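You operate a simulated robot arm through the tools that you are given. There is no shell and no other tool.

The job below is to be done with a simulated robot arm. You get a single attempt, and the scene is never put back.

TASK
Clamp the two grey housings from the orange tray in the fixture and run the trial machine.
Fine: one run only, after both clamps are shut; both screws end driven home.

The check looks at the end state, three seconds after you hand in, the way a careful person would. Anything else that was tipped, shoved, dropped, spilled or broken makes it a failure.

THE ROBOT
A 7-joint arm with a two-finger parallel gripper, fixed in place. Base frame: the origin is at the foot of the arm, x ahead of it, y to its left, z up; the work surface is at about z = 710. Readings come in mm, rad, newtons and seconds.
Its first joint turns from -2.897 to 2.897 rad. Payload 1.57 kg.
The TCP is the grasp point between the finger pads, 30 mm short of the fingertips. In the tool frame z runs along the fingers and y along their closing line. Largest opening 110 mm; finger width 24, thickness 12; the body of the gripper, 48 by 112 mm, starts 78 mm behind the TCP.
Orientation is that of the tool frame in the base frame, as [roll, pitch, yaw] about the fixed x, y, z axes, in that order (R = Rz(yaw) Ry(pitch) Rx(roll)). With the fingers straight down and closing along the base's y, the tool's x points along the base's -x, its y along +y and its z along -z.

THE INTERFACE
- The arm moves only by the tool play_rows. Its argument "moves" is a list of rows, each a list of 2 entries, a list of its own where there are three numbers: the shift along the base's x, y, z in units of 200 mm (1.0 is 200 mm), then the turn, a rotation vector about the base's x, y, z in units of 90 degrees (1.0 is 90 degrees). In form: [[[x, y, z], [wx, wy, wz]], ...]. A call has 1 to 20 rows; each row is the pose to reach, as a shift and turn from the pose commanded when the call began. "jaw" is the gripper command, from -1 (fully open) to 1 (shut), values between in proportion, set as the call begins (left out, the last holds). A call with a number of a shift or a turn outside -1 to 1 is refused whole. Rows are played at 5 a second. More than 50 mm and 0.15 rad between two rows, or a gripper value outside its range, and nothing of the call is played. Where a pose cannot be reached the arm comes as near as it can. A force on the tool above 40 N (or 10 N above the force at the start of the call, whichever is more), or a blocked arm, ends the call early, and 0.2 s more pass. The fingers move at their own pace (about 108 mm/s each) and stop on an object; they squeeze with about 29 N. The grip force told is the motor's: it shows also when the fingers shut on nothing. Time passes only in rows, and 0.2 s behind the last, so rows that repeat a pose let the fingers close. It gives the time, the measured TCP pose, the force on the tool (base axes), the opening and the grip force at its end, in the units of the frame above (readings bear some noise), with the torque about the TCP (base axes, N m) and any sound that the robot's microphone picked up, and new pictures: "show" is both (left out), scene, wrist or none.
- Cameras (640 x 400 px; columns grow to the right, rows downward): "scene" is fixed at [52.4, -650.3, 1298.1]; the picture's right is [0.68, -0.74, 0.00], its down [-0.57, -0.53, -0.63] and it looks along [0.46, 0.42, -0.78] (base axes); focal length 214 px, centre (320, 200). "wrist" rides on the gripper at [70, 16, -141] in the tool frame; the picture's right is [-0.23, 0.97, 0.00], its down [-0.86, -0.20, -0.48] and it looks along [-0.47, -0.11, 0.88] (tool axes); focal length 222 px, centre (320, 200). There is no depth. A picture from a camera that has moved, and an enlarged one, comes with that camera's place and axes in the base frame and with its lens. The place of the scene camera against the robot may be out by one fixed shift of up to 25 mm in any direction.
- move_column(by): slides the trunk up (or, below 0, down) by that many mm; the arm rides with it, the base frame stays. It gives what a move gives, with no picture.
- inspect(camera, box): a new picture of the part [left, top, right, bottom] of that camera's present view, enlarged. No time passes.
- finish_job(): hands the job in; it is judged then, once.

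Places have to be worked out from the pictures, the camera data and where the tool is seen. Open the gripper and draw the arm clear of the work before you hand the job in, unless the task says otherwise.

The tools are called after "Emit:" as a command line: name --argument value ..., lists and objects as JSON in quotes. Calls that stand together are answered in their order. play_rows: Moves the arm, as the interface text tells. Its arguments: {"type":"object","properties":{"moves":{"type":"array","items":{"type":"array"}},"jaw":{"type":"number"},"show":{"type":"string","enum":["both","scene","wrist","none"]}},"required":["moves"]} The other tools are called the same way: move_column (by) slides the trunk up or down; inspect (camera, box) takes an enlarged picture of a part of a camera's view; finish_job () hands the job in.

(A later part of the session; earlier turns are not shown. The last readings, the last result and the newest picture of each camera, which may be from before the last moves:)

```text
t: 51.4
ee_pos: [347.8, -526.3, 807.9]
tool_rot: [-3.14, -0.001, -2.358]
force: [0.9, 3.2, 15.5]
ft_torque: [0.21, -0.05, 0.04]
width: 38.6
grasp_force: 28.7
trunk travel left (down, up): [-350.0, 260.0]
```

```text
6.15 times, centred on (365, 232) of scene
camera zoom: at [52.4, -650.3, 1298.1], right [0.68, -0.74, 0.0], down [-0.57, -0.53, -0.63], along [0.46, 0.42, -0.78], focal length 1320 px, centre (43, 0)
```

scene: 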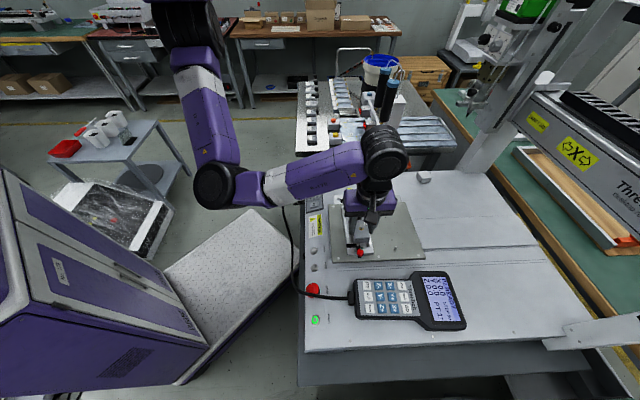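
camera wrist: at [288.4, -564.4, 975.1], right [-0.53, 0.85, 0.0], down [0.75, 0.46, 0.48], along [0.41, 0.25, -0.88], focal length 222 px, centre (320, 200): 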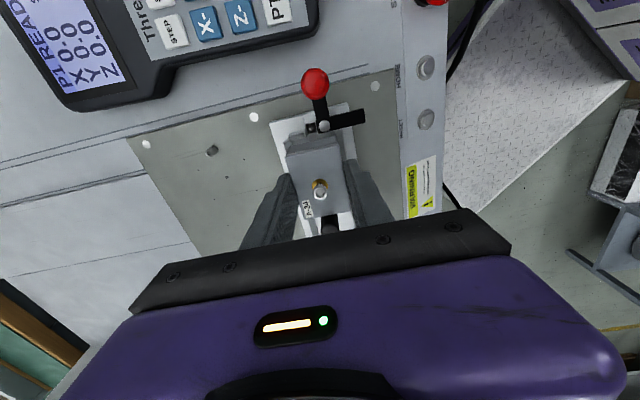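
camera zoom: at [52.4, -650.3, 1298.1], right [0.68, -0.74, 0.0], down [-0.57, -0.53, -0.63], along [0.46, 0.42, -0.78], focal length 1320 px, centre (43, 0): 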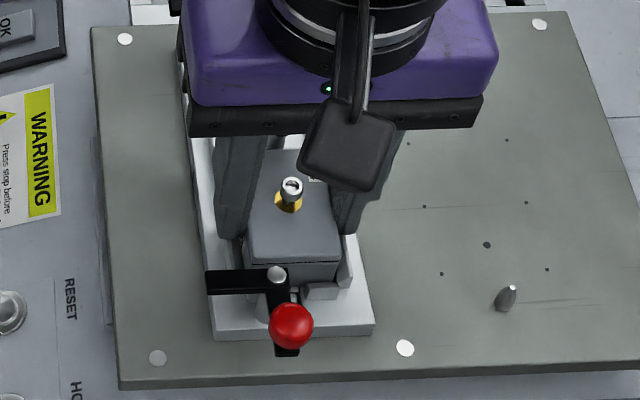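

There is a 15 N upward contact at TCP z 807.9, so either the housing is seated or a fingertip is on a rail. I check up close with the wrist camera before releasing.

Emit:
inspect --camera "wrist" --box '[260, 100, 380, 220]'

Emit:
inspect --camera "wrist" --box '[270, 110, 360, 170]'

Emit:
inspect --camera "scene" --box '[350, 220, 385, 255]'

```text
3.33 times, centred on (320, 160) of wrist
camera zoom: at [288.8, -563.6, 952.1], right [-0.53, 0.85, 0.0], down [0.75, 0.46, 0.48], along [0.41, 0.25, -0.88], focal length 740 px, centre (320, 333)
```

zoom: 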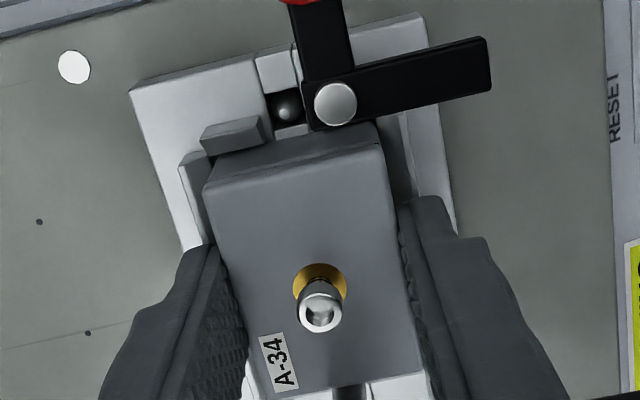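

```text
6.67 times, centred on (315, 140) of wrist
camera zoom: at [288.8, -563.6, 952.1], right [-0.53, 0.85, 0.0], down [0.75, 0.46, 0.48], along [0.41, 0.25, -0.88], focal length 1481 px, centre (353, 600)
```

zoom: 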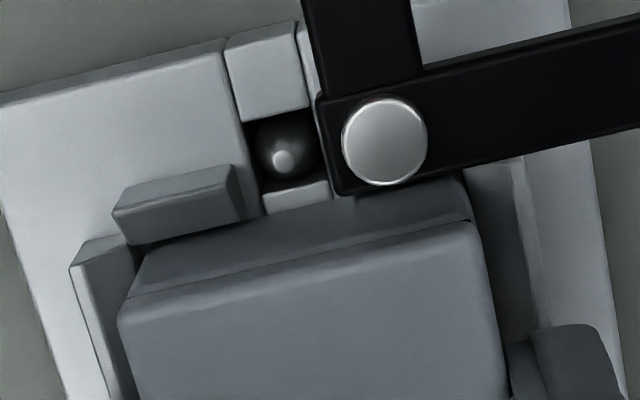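

```text
11.43 times, centred on (368, 238) of scene
camera zoom: at [52.4, -650.3, 1298.1], right [0.68, -0.74, 0.0], down [-0.57, -0.53, -0.63], along [0.46, 0.42, -0.78], focal length 2451 px, centre (-223, -229)
```

zoom: 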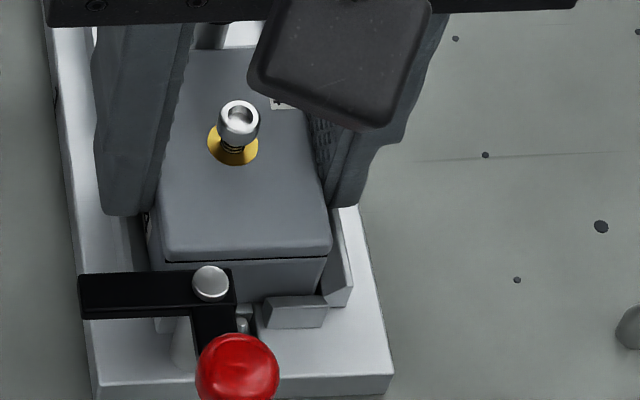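

The housing sits inside the pocket against the end block. I ease down 1 mm more to confirm seating, then open the jaws a little without moving.

Emit:
play_rows --moves '[[[0, 0, -0.004], [0, 0, 0]], [[0, 0, -0.004], [0, 0, 0]]]' --show "none"

Emit:
play_rows --moves '[[[0, 0, 0], [0, 0, 0]], [[0, 0, 0], [0, 0, 0]], [[0, 0, 0], [0, 0, 0]]]' --jaw 0.1 --show "wrist"

Emit:
inspect --camera "wrist" --box '[260, 100, 380, 220]'

Emit:
inspect --camera "scene" --box '[350, 220, 385, 255]'

```text
t: 52.0
ee_pos: [348.8, -526.4, 810.4]
tool_rot: [-3.138, -0.002, -2.356]
force: [3.1, 4.6, 32.8]
ft_torque: [0.5, 0.01, -0.05]
width: 38.9
grasp_force: 29.0
trunk travel left (down, up): [-350.0, 260.0]
```

```text
t: 52.9
ee_pos: [349.3, -526.4, 810.6]
tool_rot: [-3.135, -0.001, -2.356]
force: [8.2, -1.9, 15.9]
ft_torque: [0.28, 0.04, -0.1]
width: 43.2
grasp_force: 0.0
trunk travel left (down, up): [-350.0, 260.0]
stopped in row 3: the force on the tool passed its limit at 44 N (the readings are from after the stop); the commanded pose is now the measured one
camera wrist: at [289.6, -564.1, 952.1], right [-0.53, 0.85, -0.01], down [0.74, 0.47, 0.48], along [0.41, 0.25, -0.88], focal length 222 px, centre (320, 200)
```

wrist: 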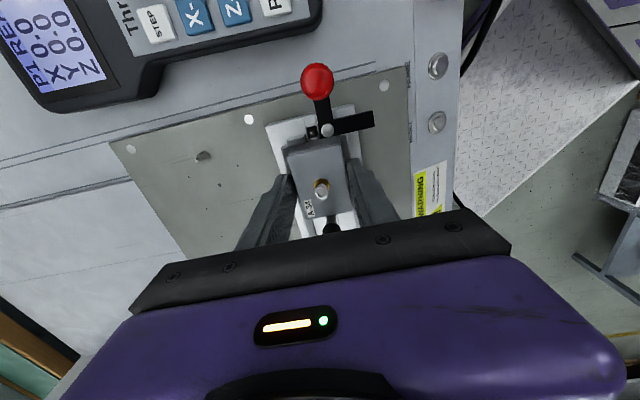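

```text
3.33 times, centred on (320, 160) of wrist
camera zoom: at [289.6, -564.1, 952.1], right [-0.53, 0.85, -0.01], down [0.74, 0.47, 0.48], along [0.41, 0.25, -0.88], focal length 740 px, centre (320, 333)
```

zoom: 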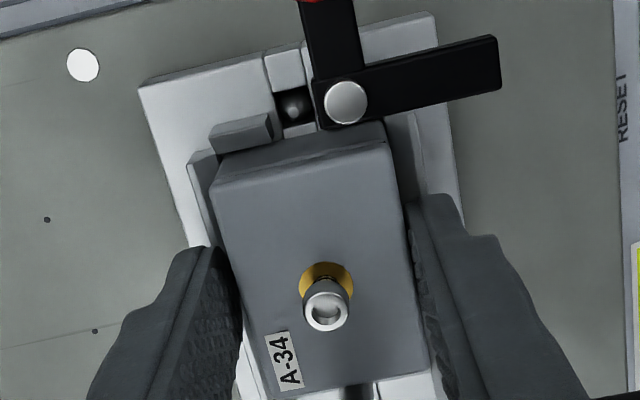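

```text
11.43 times, centred on (368, 238) of scene
camera zoom: at [52.4, -650.3, 1298.1], right [0.68, -0.74, 0.0], down [-0.57, -0.53, -0.63], along [0.46, 0.42, -0.78], focal length 2451 px, centre (-223, -229)
```

zoom: 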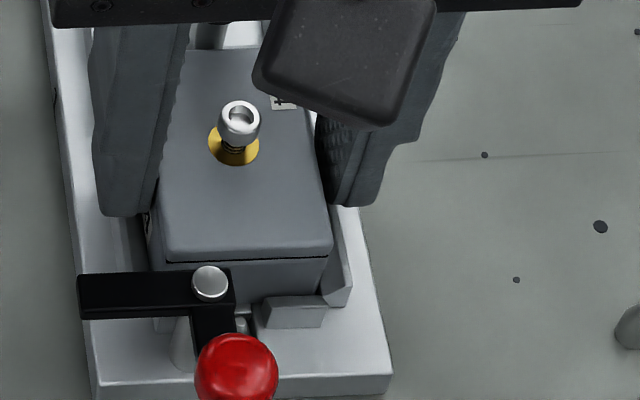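

Opening pushed a fingertip against a rail flank. I hold the jaws at about 43 mm and rise a few millimetres first, then open further.

Emit:
play_rows --moves '[[[0, 0, 0.01], [0, 0, 0]], [[0, 0, 0.025], [0, 0, 0]], [[0, 0, 0.04], [0, 0, 0]], [[0, 0, 0.04], [0, 0, 0]]]' --jaw 0.2 --show "wrist"

Emit:
inspect --camera "wrist" --box '[260, 100, 380, 220]'

Emit:
inspect --camera "scene" --box '[345, 210, 385, 255]'

```text
t: 53.9
ee_pos: [349.0, -526.9, 816.2]
tool_rot: [-3.14, -0.003, -2.357]
force: [-0.6, -0.6, -0.6]
ft_torque: [0.0, -0.02, 0.02]
width: 43.8
grasp_force: 0.0
trunk travel left (down, up): [-350.0, 260.0]
camera wrist: at [289.2, -564.0, 959.2], right [-0.53, 0.85, 0.0], down [0.75, 0.46, 0.48], along [0.41, 0.25, -0.88], focal length 222 px, centre (320, 200)
```

wrist: 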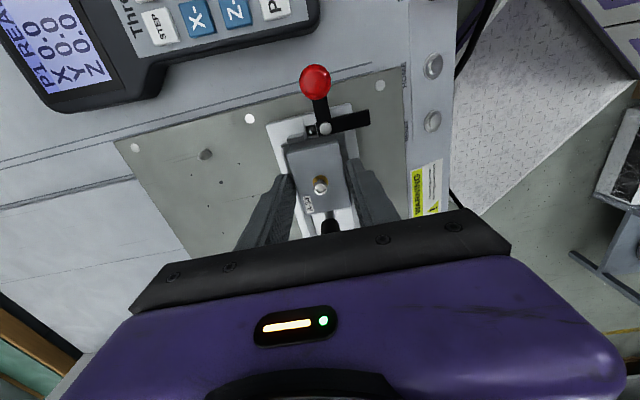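

```text
3.33 times, centred on (320, 160) of wrist
camera zoom: at [289.2, -564.0, 959.2], right [-0.53, 0.85, 0.0], down [0.75, 0.46, 0.48], along [0.41, 0.25, -0.88], focal length 740 px, centre (320, 333)
```

zoom: 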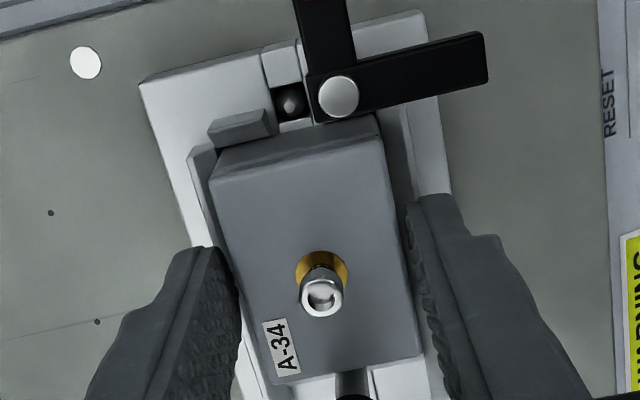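

```text
8.89 times, centred on (365, 232) of scene
camera zoom: at [52.4, -650.3, 1298.1], right [0.68, -0.74, 0.0], down [-0.57, -0.53, -0.63], along [0.46, 0.42, -0.78], focal length 1906 px, centre (-80, -89)
```

zoom: 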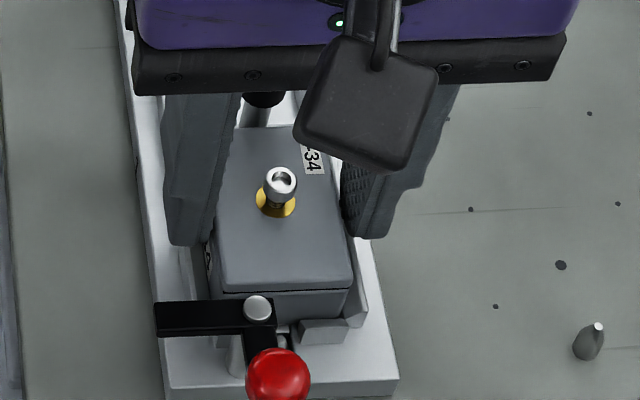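

Forces are zero and the housing stays. I rise straight up, opening wider once clear, and look at how A-34 is seated.

Emit:
play_rows --moves '[[[0, 0, 0.03], [0, 0, 0]], [[0, 0, 0.08], [0, 0, 0]], [[0, 0, 0.18], [0, 0, 0]], [[0, 0, 0.3], [0, 0, 0]], [[0, 0, 0.4], [0, 0, 0]], [[0.04, 0.04, 0.42], [0, 0, 0]], [[0.12, 0.12, 0.42], [0, 0, 0]], [[0.12, 0.12, 0.42], [0, 0, 0]]]' --jaw 0.2 --show "wrist"

Emit:
inspect --camera "wrist" --box '[260, 60, 400, 180]'

Emit:
inspect --camera "scene" --box '[340, 200, 385, 260]'

```text
t: 55.7
ee_pos: [372.2, -502.8, 901.6]
tool_rot: [-3.138, -0.003, -2.357]
force: [0.1, -0.7, 1.6]
ft_torque: [-0.02, 0.02, 0.03]
width: 43.9
grasp_force: 0.1
trunk travel left (down, up): [-350.0, 260.0]
camera wrist: at [312.7, -540.4, 1043.1], right [-0.53, 0.85, 0.0], down [0.75, 0.46, 0.48], along [0.41, 0.25, -0.88], focal length 222 px, centre (320, 200)
```

wrist: 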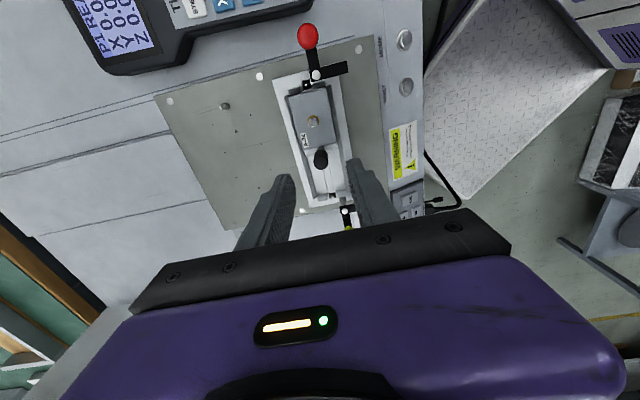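

```text
3.33 times, centred on (330, 120) of wrist
camera zoom: at [312.7, -540.4, 1043.1], right [-0.53, 0.85, 0.0], down [0.75, 0.46, 0.48], along [0.41, 0.25, -0.88], focal length 740 px, centre (287, 467)
```

zoom: 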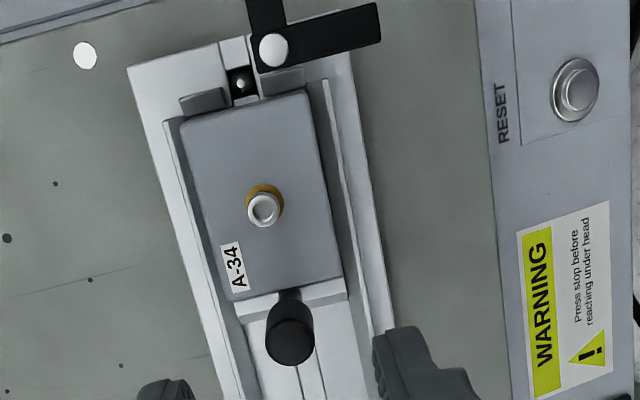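

```text
6.67 times, centred on (362, 230) of scene
camera zoom: at [52.4, -650.3, 1298.1], right [0.68, -0.74, 0.0], down [-0.57, -0.53, -0.63], along [0.46, 0.42, -0.78], focal length 1430 px, centre (37, 0)
```

zoom: 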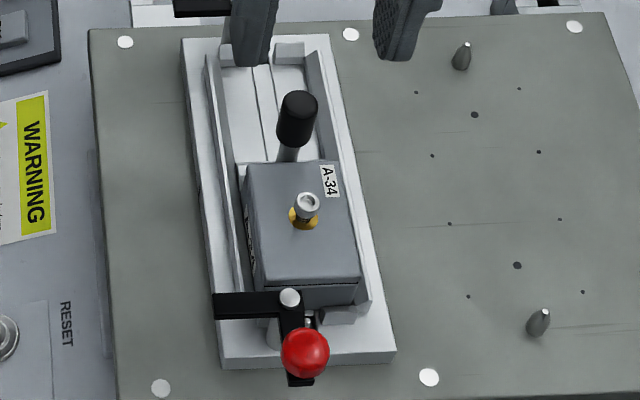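

A-34 lies flat in the red-end pocket, its screw at u≈-125.4, v≈619.2. Now for A-52, near u 238.6, v 836 → (759.8,-422.4): I go to a viewing pose short of it.

Emit:
play_rows --moves '[[[0.22, 0.03, 0], [0, 0, 0]], [[0.45, 0.06, 0], [0, 0, 0]], [[0.68, 0.09, 0], [0, 0, 0]], [[0.9, 0.115, 0], [0, 0, 0]]]' --jaw -0.345 --show "none"

Emit:
play_rows --moves '[[[0.22, 0.03, -0.05], [0, 0, 0]], [[0.45, 0.06, -0.15], [0, 0, 0]], [[0.68, 0.09, -0.25], [0, 0, 0]], [[0.8665, 0.115, -0.355], [0, 0, 0]], [[0.8665, 0.115, -0.355], [0, 0, 0]]]'

Emit:
inspect --camera "wrist" --box '[240, 100, 400, 240]'

```text
t: 56.7
ee_pos: [551.0, -480.3, 901.5]
tool_rot: [-3.137, -0.001, -2.359]
force: [0.1, -1.0, -0.4]
ft_torque: [0.0, -0.05, 0.03]
width: 73.9
grasp_force: 0.2
trunk travel left (down, up): [-350.0, 260.0]
```

```text
refused: row 2 steps farther than a row can; nothing moved
```

```text
2.86 times, centred on (320, 170) of wrist
camera zoom: at [491.6, -517.7, 1043.2], right [-0.53, 0.85, 0.0], down [0.75, 0.46, 0.48], along [0.41, 0.25, -0.88], focal length 635 px, centre (320, 286)
```

zoom: 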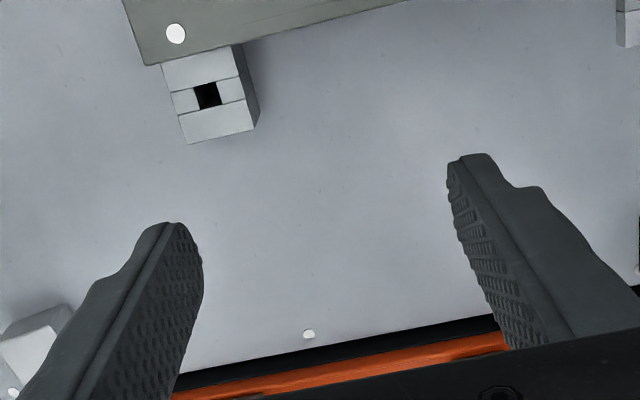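

The second leg was refused because one row was too long. I repeat it with smaller rows.

Emit:
play_rows --moves '[[[0.17, 0.023, -0.06], [0, 0, 0]], [[0.34, 0.046, -0.13], [0, 0, 0]], [[0.51, 0.07, -0.2], [0, 0, 0]], [[0.69, 0.092, -0.28], [0, 0, 0]], [[0.8665, 0.115, -0.355], [0.0, 0.0, 0]], [[0.8665, 0.115, -0.355], [0, 0, 0]]]'

Emit:
inspect --camera "wrist" --box '[240, 100, 400, 240]'

```text
t: 58.1
ee_pos: [726.5, -458.5, 830.4]
tool_rot: [-3.138, -0.003, -2.356]
force: [0.3, -0.5, -0.3]
ft_torque: [-0.01, 0.0, -0.01]
width: 74.0
grasp_force: 0.1
trunk travel left (down, up): [-350.0, 260.0]
camera wrist: at [666.5, -494.3, 972.4], right [-0.53, 0.85, 0.0], down [0.75, 0.46, 0.48], along [0.41, 0.25, -0.88], focal length 222 px, centre (320, 200)
```

scene: 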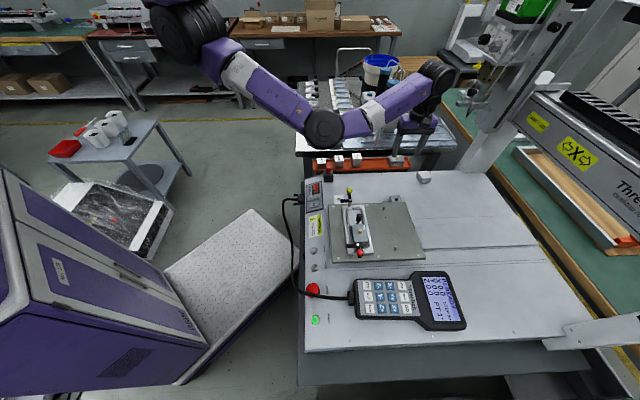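
wrist: 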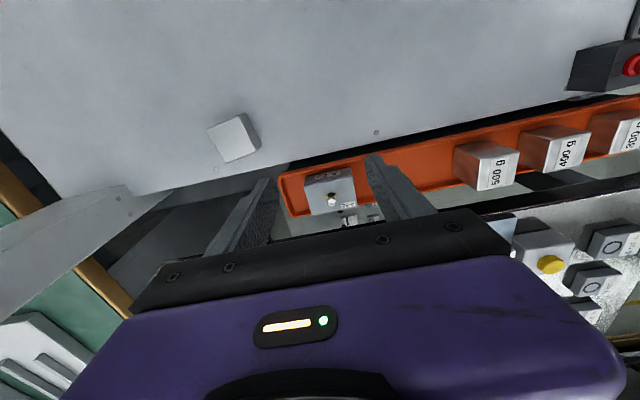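

```text
2.86 times, centred on (320, 170) of wrist
camera zoom: at [666.5, -494.3, 972.4], right [-0.53, 0.85, 0.0], down [0.75, 0.46, 0.48], along [0.41, 0.25, -0.88], focal length 635 px, centre (320, 286)
```

zoom: 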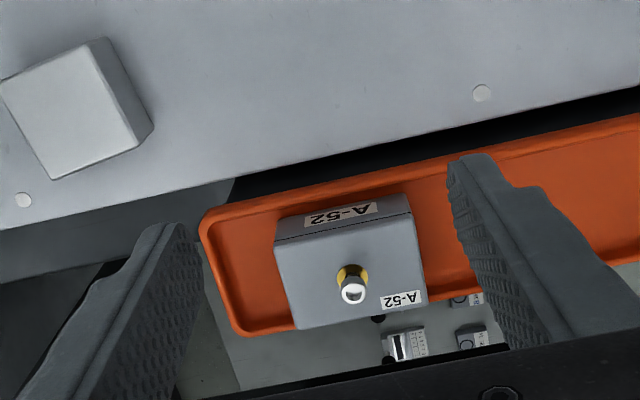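

A-52's screw is at u≈238.8, v≈835.6, and the tray end wall is close to it, so I narrow the jaws to 65 mm. I move over it and go down to z≈755.

Emit:
play_rows --moves '[[[0.083, 0.091, 0.0], [0.003, 0, 0]], [[0.166, 0.182, 0.0], [0.003, 0, 0]], [[0.166, 0.182, -0.08], [0.003, 0, 0]], [[0.166, 0.182, -0.16], [0.003, 0, 0]], [[0.166, 0.182, -0.24], [0.003, 0, 0]], [[0.166, 0.182, -0.3], [0.003, 0, 0]], [[0.166, 0.182, -0.34], [0.003, 0, 0]], [[0.166, 0.182, -0.365], [0.003, 0, 0]], [[0.166, 0.182, -0.378], [0.003, 0, 0]], [[0.166, 0.182, -0.378], [0.003, 0, 0]]]' --jaw -0.18 --show "wrist"

Emit:
inspect --camera "wrist" --box '[220, 100, 420, 240]'

Emit:
inspect --camera "scene" --box '[370, 140, 430, 185]'

```text
t: 60.3
ee_pos: [758.9, -420.4, 754.7]
tool_rot: [3.14, 0.003, -2.358]
force: [-0.4, 0.2, 0.0]
ft_torque: [-0.02, -0.04, -0.04]
width: 64.9
grasp_force: 0.0
trunk travel left (down, up): [-350.0, 260.0]
camera wrist: at [699.7, -458.2, 896.3], right [-0.53, 0.85, 0.0], down [0.75, 0.46, 0.48], along [0.41, 0.25, -0.88], focal length 222 px, centre (320, 200)
```

wrist: 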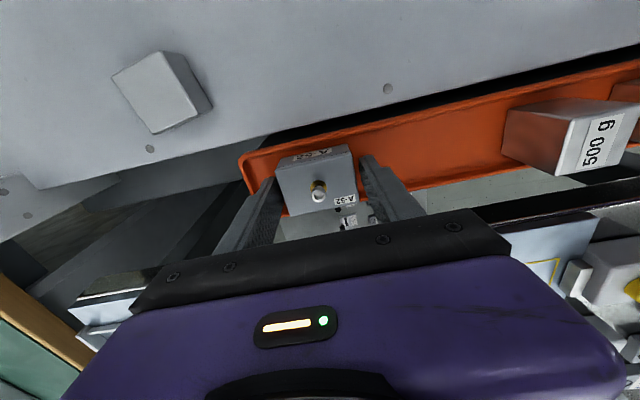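

```text
2.86 times, centred on (320, 170) of wrist
camera zoom: at [699.7, -458.2, 896.3], right [-0.53, 0.85, 0.0], down [0.75, 0.46, 0.48], along [0.41, 0.25, -0.88], focal length 635 px, centre (320, 286)
```

zoom: 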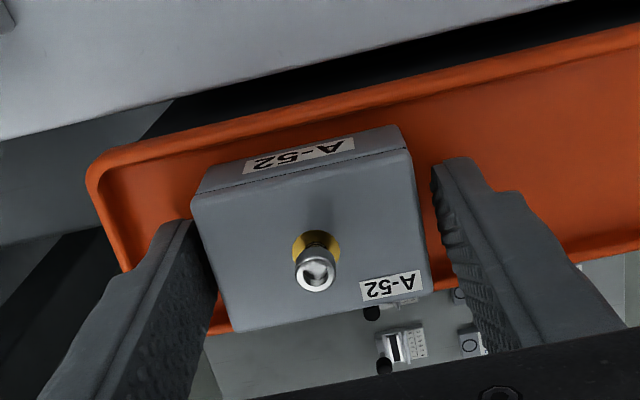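

```text
8.89 times, centred on (400, 162) of scene
camera zoom: at [52.4, -650.3, 1298.1], right [0.68, -0.74, 0.0], down [-0.57, -0.53, -0.63], along [0.46, 0.42, -0.78], focal length 1906 px, centre (-391, 533)
```

zoom: 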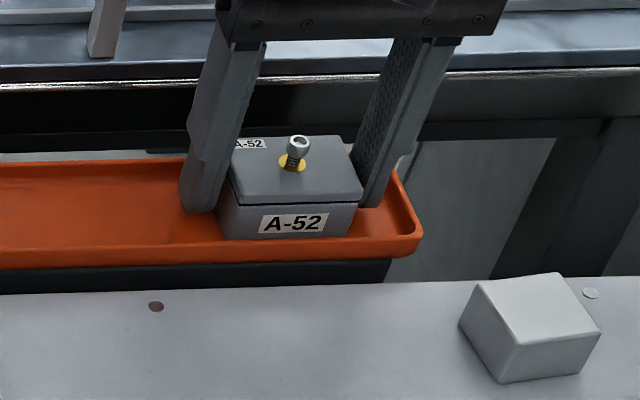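

The fingers are around A-52 with the tips near the tray floor. I centre by 1 mm, grip, and lift slowly.

Emit:
play_rows --moves '[[[0.004, -0.004, 0], [0, 0, 0]], [[0.004, -0.004, 0], [0, 0, 0]]]' --show "none"

Emit:
play_rows --moves '[[[0, 0, 0], [0, 0, 0]], [[0, 0, 0], [0, 0, 0]], [[0, 0, 0], [0, 0, 0]], [[0, 0, 0], [0, 0, 0]], [[0, 0, 0], [0, 0, 0]], [[0, 0, 0.01], [0, 0, 0]], [[0, 0, 0.02], [0, 0, 0]], [[0, 0, 0.03], [0, 0, 0]], [[0, 0, 0.05], [0, 0, 0]], [[0, 0, 0.08], [0, 0, 0]], [[0, 0, 0.12], [0, 0, 0]], [[0, 0, 0.17], [0, 0, 0]], [[0, 0, 0.22], [0, 0, 0]], [[0, 0, 0.28], [0, 0, 0]], [[0, 0, 0.33], [0, 0, 0]], [[0, 0, 0.33], [0, 0, 0]]]' --jaw 1 --show "wrist"

Emit:
inspect --camera "wrist" --box '[220, 100, 420, 240]'

```text
t: 60.9
ee_pos: [759.5, -421.2, 754.7]
tool_rot: [-3.141, 0.003, -2.356]
force: [0.1, -0.3, -0.7]
ft_torque: [0.02, 0.03, 0.03]
width: 65.0
grasp_force: 0.1
trunk travel left (down, up): [-350.0, 260.0]
```

```text
t: 64.3
ee_pos: [761.9, -421.2, 820.8]
tool_rot: [-3.141, 0.002, -2.356]
force: [0.3, -0.5, -0.5]
ft_torque: [-0.02, -0.02, 0.01]
width: 54.7
grasp_force: 28.8
trunk travel left (down, up): [-350.0, 260.0]
camera wrist: at [700.4, -458.9, 962.9], right [-0.53, 0.85, 0.0], down [0.75, 0.46, 0.48], along [0.41, 0.25, -0.88], focal length 222 px, centre (320, 200)
```

wrist: 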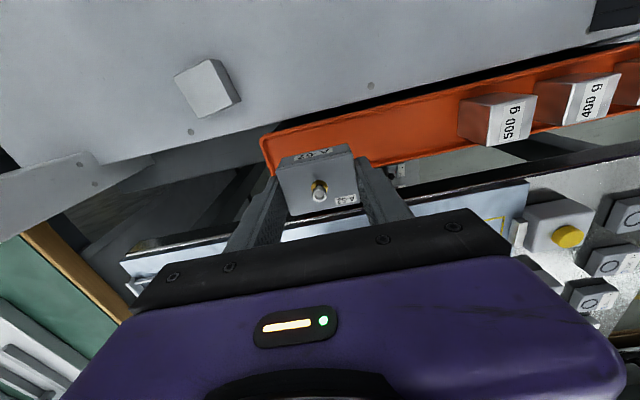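

```text
2.86 times, centred on (320, 170) of wrist
camera zoom: at [700.4, -458.9, 962.9], right [-0.53, 0.85, 0.0], down [0.75, 0.46, 0.48], along [0.41, 0.25, -0.88], focal length 635 px, centre (320, 286)
```

zoom: 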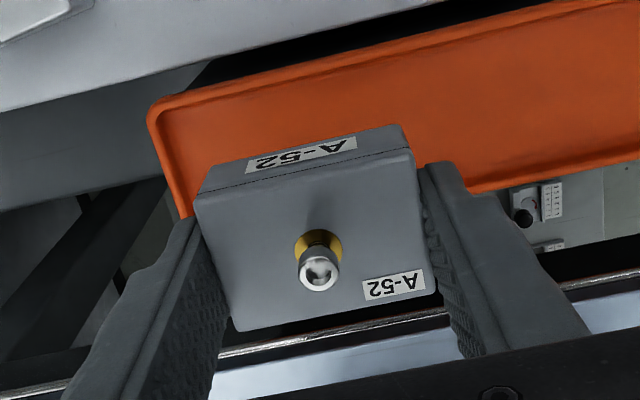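

A-52 is held well. I carry it to the same bed spot, turning -90° on arrival.

Emit:
play_rows --moves '[[[-0.08, -0.02, 0.03], [0, 0, 0]], [[-0.25, 0.01, 0.03], [0, 0, 0]], [[-0.43, 0.05, 0.03], [0, 0, 0]], [[-0.61, 0.09, 0.03], [0, 0, 0]], [[-0.79, 0.116, 0.03], [0, 0, 0]], [[-0.91, 0.126, 0.03], [0, 0, 0]], [[-0.91, 0.126, 0.03], [0, 0, -0.077]], [[-0.91, 0.126, 0.03], [0, 0, -0.154]], [[-0.91, 0.126, 0.03], [0, 0, -0.231]], [[-0.91, 0.126, 0.03], [0, 0, -0.308]], [[-0.91, 0.126, 0.03], [0, 0, -0.385]], [[-0.91, 0.126, 0.03], [0, 0, -0.462]], [[-0.91, 0.126, 0.03], [0, 0, -0.539]], [[-0.91, 0.126, 0.03], [0, 0, -0.616]], [[-0.91, 0.126, 0.03], [0, 0, -0.693]], [[-0.91, 0.126, 0.03], [0, 0, -0.77]], [[-0.91, 0.126, 0.03], [0, 0, -0.847]], [[-0.91, 0.126, 0.03], [0, 0, -0.924]], [[-0.91, 0.126, 0.03], [0, 0, -1.0]], [[-0.91, 0.126, 0.03], [0, 0, -1.0]]]'

```text
t: 68.5
ee_pos: [578.4, -395.8, 827.3]
tool_rot: [3.141, 0.004, 2.354]
force: [-0.8, -0.3, -0.1]
ft_torque: [0.0, 0.02, -0.01]
width: 54.8
grasp_force: 29.0
trunk travel left (down, up): [-350.0, 260.0]
camera wrist: at [541.7, -334.7, 968.5], right [0.85, 0.53, 0.0], down [0.46, -0.75, 0.48], along [0.25, -0.41, -0.88], focal length 222 px, centre (320, 200)
```

scene: 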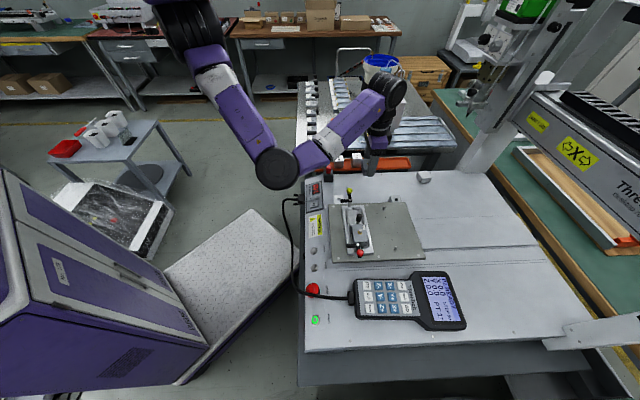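
wrist: 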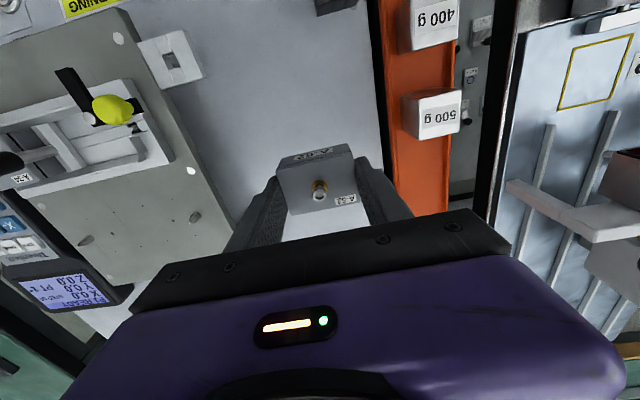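

I lower A-52 to the bed; contact is expected near z≈745.

Emit:
play_rows --moves '[[[0, 0, -0.1], [0, 0, 0]], [[0, 0, -0.2], [0, 0, 0]], [[0, 0, -0.3], [0, 0, 0]], [[0, 0, -0.36], [0, 0, 0]], [[0, 0, -0.39], [0, 0, 0]], [[0, 0, -0.4], [0, 0, 0]], [[0, 0, -0.4], [0, 0, 0]]]' --show "none"

Emit:
play_rows --moves '[[[0, 0, -0.005], [0, 0, 0]], [[0, 0, -0.01], [0, 0, 0]], [[0, 0, -0.01], [0, 0, 0]]]' --show "none"

```text
t: 70.1
ee_pos: [578.1, -395.9, 746.8]
tool_rot: [3.141, 0.002, 2.355]
force: [-0.5, 1.3, -0.2]
ft_torque: [0.01, -0.02, 0.02]
width: 54.9
grasp_force: 29.2
trunk travel left (down, up): [-350.0, 260.0]
```

```text
t: 70.9
ee_pos: [578.6, -397.0, 744.8]
tool_rot: [-3.141, 0.004, 2.356]
force: [-0.4, 2.5, 12.0]
ft_torque: [0.14, 0.04, 0.0]
width: 55.1
grasp_force: 28.7
trunk travel left (down, up): [-350.0, 260.0]
```

Contact with 12 N, so A-52 is on the bed. I release, rise, and turn back +90° for the re-grip.

Emit:
play_rows --moves '[[[0, 0, 0.0], [0, 0, 0]], [[0, 0, 0.0], [0, 0, 0]], [[0, 0, 0.01], [0, 0, 0]], [[0, 0, 0.06], [0, 0, 0]], [[0, 0, 0.16], [0, 0, 0]], [[0, 0, 0.3], [0, 0, 0]], [[0, 0, 0.4], [0, 0, 0]], [[0, 0, 0.4], [0, 0, 0]]]' --jaw -0.345 --show "wrist"

Emit:
inspect --camera "wrist" --box '[220, 80, 420, 220]'

Emit:
play_rows --moves '[[[0, 0, 0], [0, 0, 0.077]], [[0, 0, 0], [0, 0, 0.154]], [[0, 0, 0], [0, 0, 0.231]], [[0, 0, 0], [0, 0, 0.308]], [[0, 0, 0], [0, 0, 0.385]], [[0, 0, 0], [0, 0, 0.462]], [[0, 0, 0], [0, 0, 0.539]], [[0, 0, 0], [0, 0, 0.616]], [[0, 0, 0], [0, 0, 0.693]], [[0, 0, 0], [0, 0, 0.77]], [[0, 0, 0], [0, 0, 0.847]], [[0, 0, 0], [0, 0, 0.924]], [[0, 0, 0], [0, 0, 1.0]], [[0, 0, 0], [0, 0, 1.0]]]' --jaw -0.09 --show "none"

```text
t: 72.7
ee_pos: [578.2, -396.0, 825.8]
tool_rot: [-3.141, 0.002, 2.356]
force: [0.4, 0.7, 0.2]
ft_torque: [0.01, -0.02, -0.02]
width: 73.9
grasp_force: 0.1
trunk travel left (down, up): [-350.0, 260.0]
camera wrist: at [541.3, -334.7, 966.5], right [0.85, 0.53, 0.0], down [0.46, -0.75, 0.48], along [0.25, -0.41, -0.88], focal length 222 px, centre (320, 200)
```

wrist: 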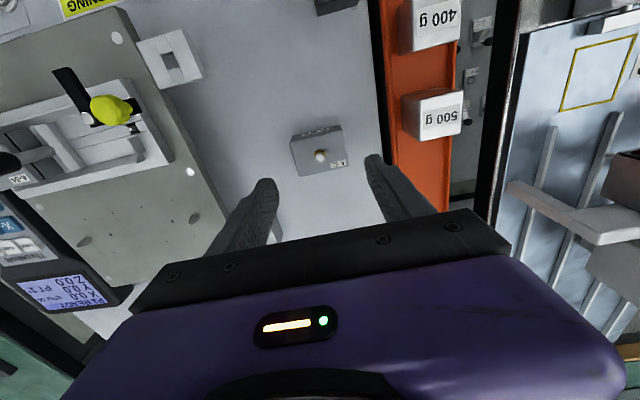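

```text
2.86 times, centred on (320, 150) of wrist
camera zoom: at [541.3, -334.7, 966.5], right [0.85, 0.53, 0.0], down [0.46, -0.75, 0.48], along [0.25, -0.41, -0.88], focal length 635 px, centre (320, 343)
```

zoom: 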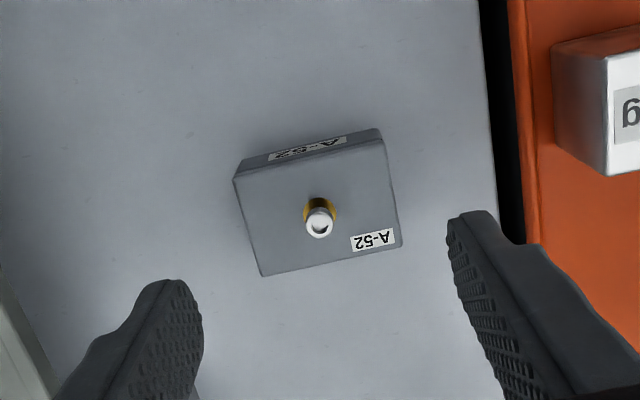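

```text
t: 75.7
ee_pos: [578.3, -396.2, 825.6]
tool_rot: [-3.141, 0.001, -2.353]
force: [-1.0, 0.4, -0.3]
ft_torque: [-0.02, 0.01, -0.06]
width: 60.1
grasp_force: 0.0
trunk travel left (down, up): [-350.0, 260.0]
```

A-52 stands at u≈129.9, v≈688, under the tool. I go down to z≈752, grip the 40 mm faces, and lift slowly.

Emit:
play_rows --moves '[[[0.0, 0.005, -0.1], [0, 0, 0]], [[0, 0.005, -0.2], [0, 0, 0]], [[0, 0.005, -0.28], [0, 0, 0]], [[0, 0.005, -0.34], [0, 0, 0]], [[0, 0.005, -0.37], [0, 0, 0]], [[0, 0.005, -0.37], [0, 0, 0]]]' --show "none"

Emit:
inspect --camera "wrist" --box '[220, 100, 420, 240]'

Emit:
play_rows --moves '[[[0, 0, 0], [0, 0, 0]], [[0, 0, 0], [0, 0, 0]], [[0, 0, 0], [0, 0, 0]], [[0, 0, 0], [0, 0, 0]], [[0, 0, 0], [0, 0, 0]], [[0, 0, 0.01], [0, 0, 0]], [[0, 0, 0.02], [0, 0, 0]], [[0, 0, 0.03], [0, 0, 0]], [[0, 0, 0.05], [0, 0, 0]], [[0, 0, 0.07], [0, 0, 0]], [[0, 0, 0.1], [0, 0, 0]]]' --jaw 1 --show "wrist"

Emit:
inspect --camera "wrist" --box '[220, 100, 420, 240]'

```text
t: 77.1
ee_pos: [578.7, -394.3, 751.6]
tool_rot: [-3.14, -0.001, -2.357]
force: [-0.3, -0.1, 0.6]
ft_torque: [-0.03, -0.01, 0.01]
width: 60.1
grasp_force: 0.0
trunk travel left (down, up): [-350.0, 260.0]
```

```text
2.86 times, centred on (320, 170) of wrist
camera zoom: at [518.9, -432.6, 892.3], right [-0.53, 0.85, 0.0], down [0.75, 0.46, 0.48], along [0.41, 0.25, -0.88], focal length 635 px, centre (320, 286)
```

zoom: 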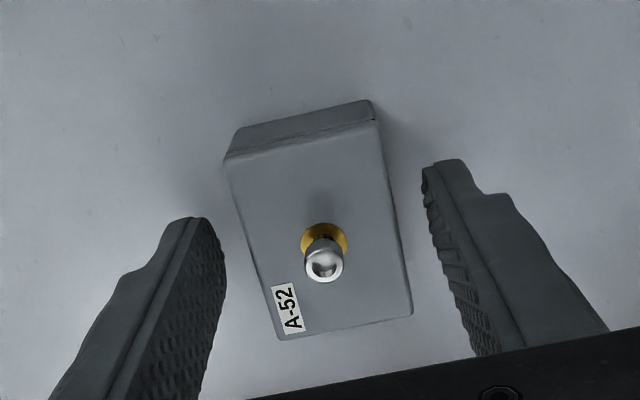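

```text
t: 79.5
ee_pos: [578.3, -395.2, 770.1]
tool_rot: [3.14, 0.001, -2.357]
force: [0.1, 0.0, 0.0]
ft_torque: [0.02, 0.01, -0.03]
width: 38.8
grasp_force: 28.9
trunk travel left (down, up): [-350.0, 260.0]
camera wrist: at [518.4, -432.9, 912.5], right [-0.53, 0.85, 0.0], down [0.75, 0.46, 0.48], along [0.41, 0.25, -0.88], focal length 222 px, centre (320, 200)
```

wrist: 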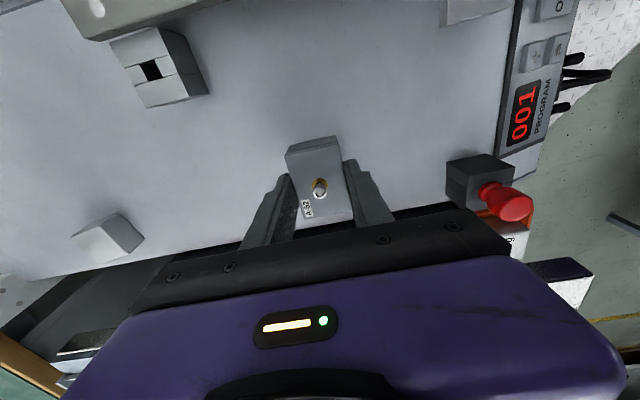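

```text
2.86 times, centred on (320, 170) of wrist
camera zoom: at [518.4, -432.9, 912.5], right [-0.53, 0.85, 0.0], down [0.75, 0.46, 0.48], along [0.41, 0.25, -0.88], focal length 635 px, centre (320, 286)
```

zoom: 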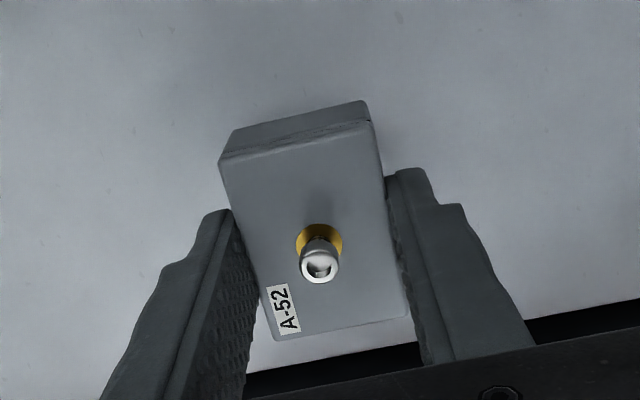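

A-52 is held at 38.8 mm. I raise it and carry it over the yellow-end pocket at u≈-53.6, v≈619.3 → TCP (400,-475), staying above the handles.

Emit:
play_rows --moves '[[[0, 0, 0.1], [0, 0, 0]], [[0, 0, 0.25], [0, 0, 0]], [[0, 0, 0.42], [0, 0, 0]], [[0, 0, 0.57], [0, 0, 0]], [[-0.05, -0.022, 0.615], [0, 0, 0]], [[-0.2, -0.09, 0.615], [0, 0, 0]], [[-0.36, -0.161, 0.615], [0, 0, 0]], [[-0.52, -0.233, 0.615], [0, 0, 0]], [[-0.68, -0.305, 0.615], [0, 0, 0]], [[-0.8, -0.358, 0.615], [0, 0, 0]], [[-0.891, -0.399, 0.615], [0, 0, 0]], [[-0.891, -0.399, 0.615], [0, 0, 0]]]'

Emit:
inspect --camera "wrist" --box '[220, 60, 420, 220]'

Emit:
inspect --camera "scene" --box '[325, 175, 405, 265]'

```text
t: 82.1
ee_pos: [398.2, -475.8, 894.0]
tool_rot: [-3.14, 0.002, -2.355]
force: [-0.1, 0.1, -0.2]
ft_torque: [0.0, 0.02, 0.01]
width: 38.9
grasp_force: 28.6
trunk travel left (down, up): [-350.0, 260.0]
camera wrist: at [339.5, -513.5, 1035.6], right [-0.53, 0.85, 0.0], down [0.75, 0.46, 0.48], along [0.41, 0.25, -0.88], focal length 222 px, centre (320, 200)
```

scene: 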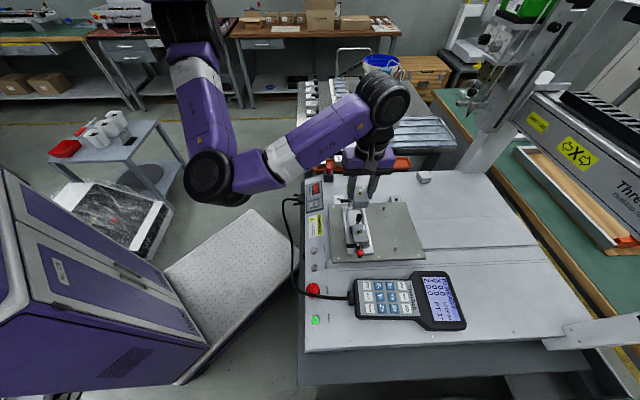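
wrist: 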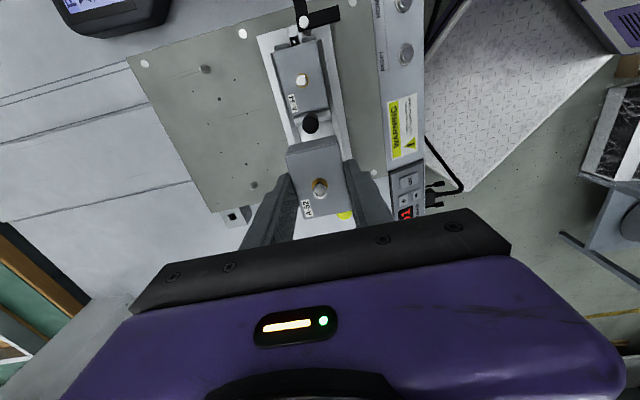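

```text
2.50 times, centred on (320, 140) of wrist
camera zoom: at [339.5, -513.5, 1035.6], right [-0.53, 0.85, 0.0], down [0.75, 0.46, 0.48], along [0.41, 0.25, -0.88], focal length 555 px, centre (320, 350)
```

zoom: 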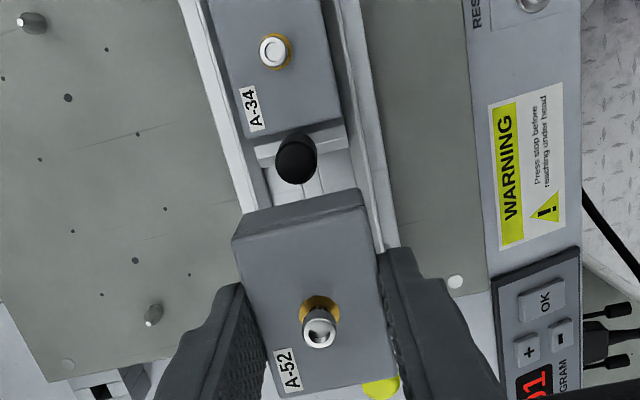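

```text
4.44 times, centred on (365, 220) of scene
camera zoom: at [52.4, -650.3, 1298.1], right [0.68, -0.74, 0.0], down [-0.57, -0.53, -0.63], along [0.46, 0.42, -0.78], focal length 953 px, centre (120, 111)
```

zoom: 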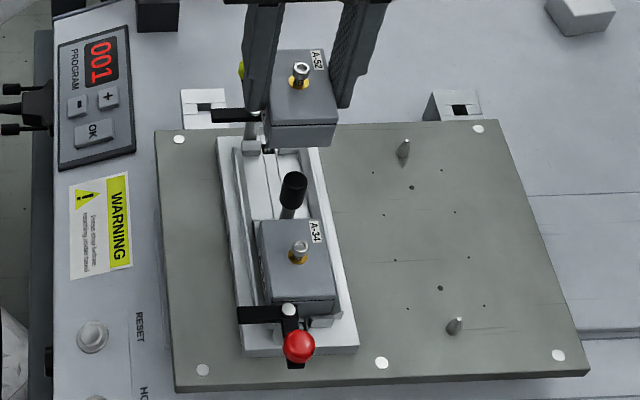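

A-52 is centred near u -54.3, v 619.3, above its pocket. I shift 0.6 mm to +u to favour clearance from the knob, and come down partway.

Emit:
play_rows --moves '[[[0.003, 0.003, 0], [0, 0, 0]], [[0.003, 0.003, -0.06], [0, 0, 0]], [[0.003, 0.003, -0.12], [0, 0, 0]], [[0.003, 0.003, -0.18], [0, 0, 0]], [[0.003, 0.003, -0.24], [0, 0, 0]], [[0.003, 0.003, -0.3], [0, 0, 0]], [[0.003, 0.003, -0.3], [0, 0, 0]]]'

Emit:
inspect --camera "wrist" --box '[220, 60, 420, 220]'

Emit:
inspect --camera "scene" --box '[335, 190, 395, 260]'

```text
t: 83.7
ee_pos: [401.0, -473.9, 832.0]
tool_rot: [3.141, 0.002, -2.355]
force: [-0.3, 0.2, -1.3]
ft_torque: [-0.02, 0.0, -0.03]
width: 38.9
grasp_force: 28.9
trunk travel left (down, up): [-350.0, 260.0]
camera wrist: at [340.6, -512.0, 975.3], right [-0.53, 0.85, 0.0], down [0.75, 0.46, 0.48], along [0.41, 0.25, -0.88], focal length 222 px, centre (320, 200)
```

scene: 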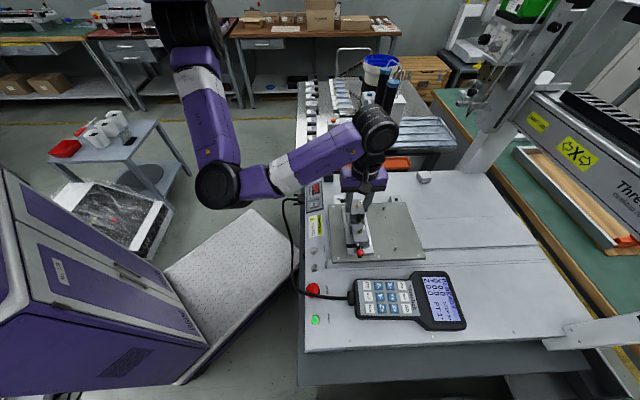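
wrist: 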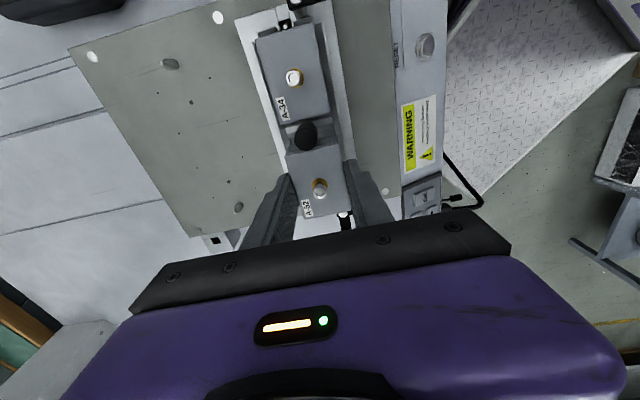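

```text
2.50 times, centred on (320, 140) of wrist
camera zoom: at [340.6, -512.0, 975.3], right [-0.53, 0.85, 0.0], down [0.75, 0.46, 0.48], along [0.41, 0.25, -0.88], focal length 555 px, centre (320, 350)
```

zoom: 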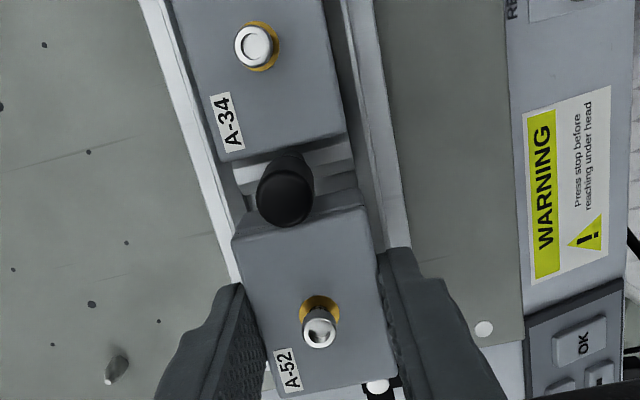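

```text
5.71 times, centred on (365, 225) of scene
camera zoom: at [52.4, -650.3, 1298.1], right [0.68, -0.74, 0.0], down [-0.57, -0.53, -0.63], along [0.46, 0.42, -0.78], focal length 1226 px, centre (63, 57)
```

zoom: 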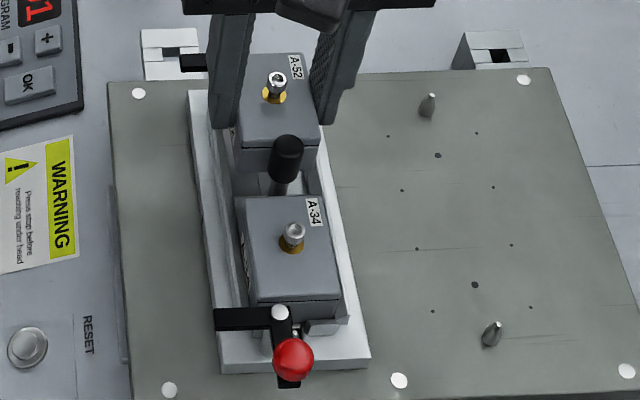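

No contact so far. I keep lowering slowly.

Emit:
play_rows --moves '[[[0, 0, -0.03], [0, 0, 0]], [[0, 0, -0.06], [0, 0, 0]], [[0, 0, -0.08], [0, 0, 0]], [[0, 0, -0.09], [0, 0, 0]], [[0, 0, -0.09], [0, 0, 0]]]' --show "none"

Emit:
play_rows --moves '[[[0, 0, -0.006], [0, 0, 0]], [[0, 0, -0.012], [0, 0, 0]], [[0, 0, -0.012], [0, 0, 0]]]' --show "none"

```text
t: 84.9
ee_pos: [399.8, -474.7, 816.3]
tool_rot: [-3.139, 0.003, -2.357]
force: [-0.6, -2.6, 4.6]
ft_torque: [0.03, -0.02, 0.03]
width: 38.8
grasp_force: 29.0
trunk travel left (down, up): [-350.0, 260.0]
```

```text
t: 85.7
ee_pos: [402.0, -474.5, 813.5]
tool_rot: [3.141, 0.001, -2.357]
force: [-1.3, -2.5, 0.1]
ft_torque: [-0.07, 0.08, -0.02]
width: 38.8
grasp_force: 28.9
trunk travel left (down, up): [-350.0, 260.0]
```

A light -u force of about 3 N: the end block lead-in is guiding it. I ease 0.6 mm to -u and continue down.

Emit:
play_rows --moves '[[[-0.002, -0.002, -0.006], [0, 0, 0]], [[-0.003, -0.003, -0.012], [0, 0, 0]], [[-0.003, -0.003, -0.012], [0, 0, 0]]]' --show "none"

Emit:
play_rows --moves '[[[0, 0, -0.005], [0, 0, 0]], [[0, 0, -0.01], [0, 0, 0]], [[0, 0, -0.01], [0, 0, 0]]]' --show "wrist"

Emit:
inspect --camera "wrist" --box '[240, 60, 400, 220]'

```text
t: 86.5
ee_pos: [400.5, -475.7, 811.5]
tool_rot: [-3.139, 0.0, -2.355]
force: [0.6, 0.4, -0.1]
ft_torque: [0.0, -0.01, -0.03]
width: 39.2
grasp_force: 29.2
trunk travel left (down, up): [-350.0, 260.0]
```

```text
t: 87.3
ee_pos: [400.4, -475.6, 809.7]
tool_rot: [-3.139, 0.002, -2.357]
force: [3.5, 3.0, 17.2]
ft_torque: [0.2, 0.12, -0.02]
width: 39.0
grasp_force: 29.0
trunk travel left (down, up): [-350.0, 260.0]
camera wrist: at [340.0, -512.5, 951.8], right [-0.53, 0.85, 0.0], down [0.74, 0.46, 0.48], along [0.41, 0.25, -0.88], focal length 222 px, centre (320, 200)
```

wrist: 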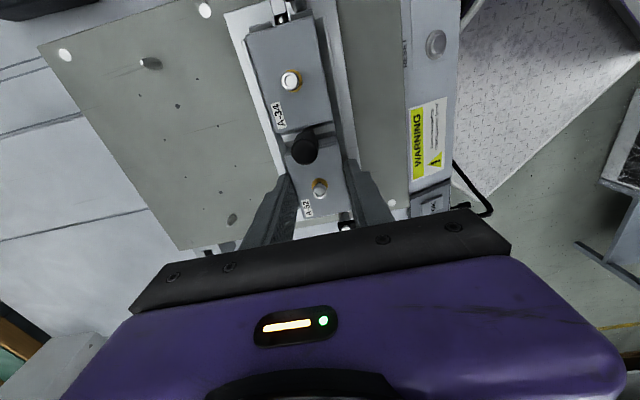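

```text
2.50 times, centred on (320, 140) of wrist
camera zoom: at [340.0, -512.5, 951.8], right [-0.53, 0.85, 0.0], down [0.74, 0.46, 0.48], along [0.41, 0.25, -0.88], focal length 555 px, centre (320, 350)
```

zoom: 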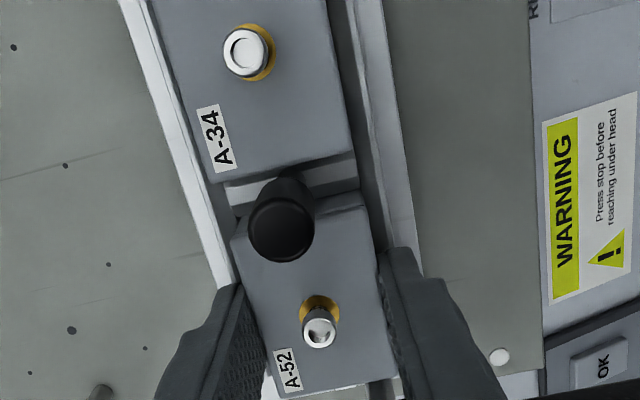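

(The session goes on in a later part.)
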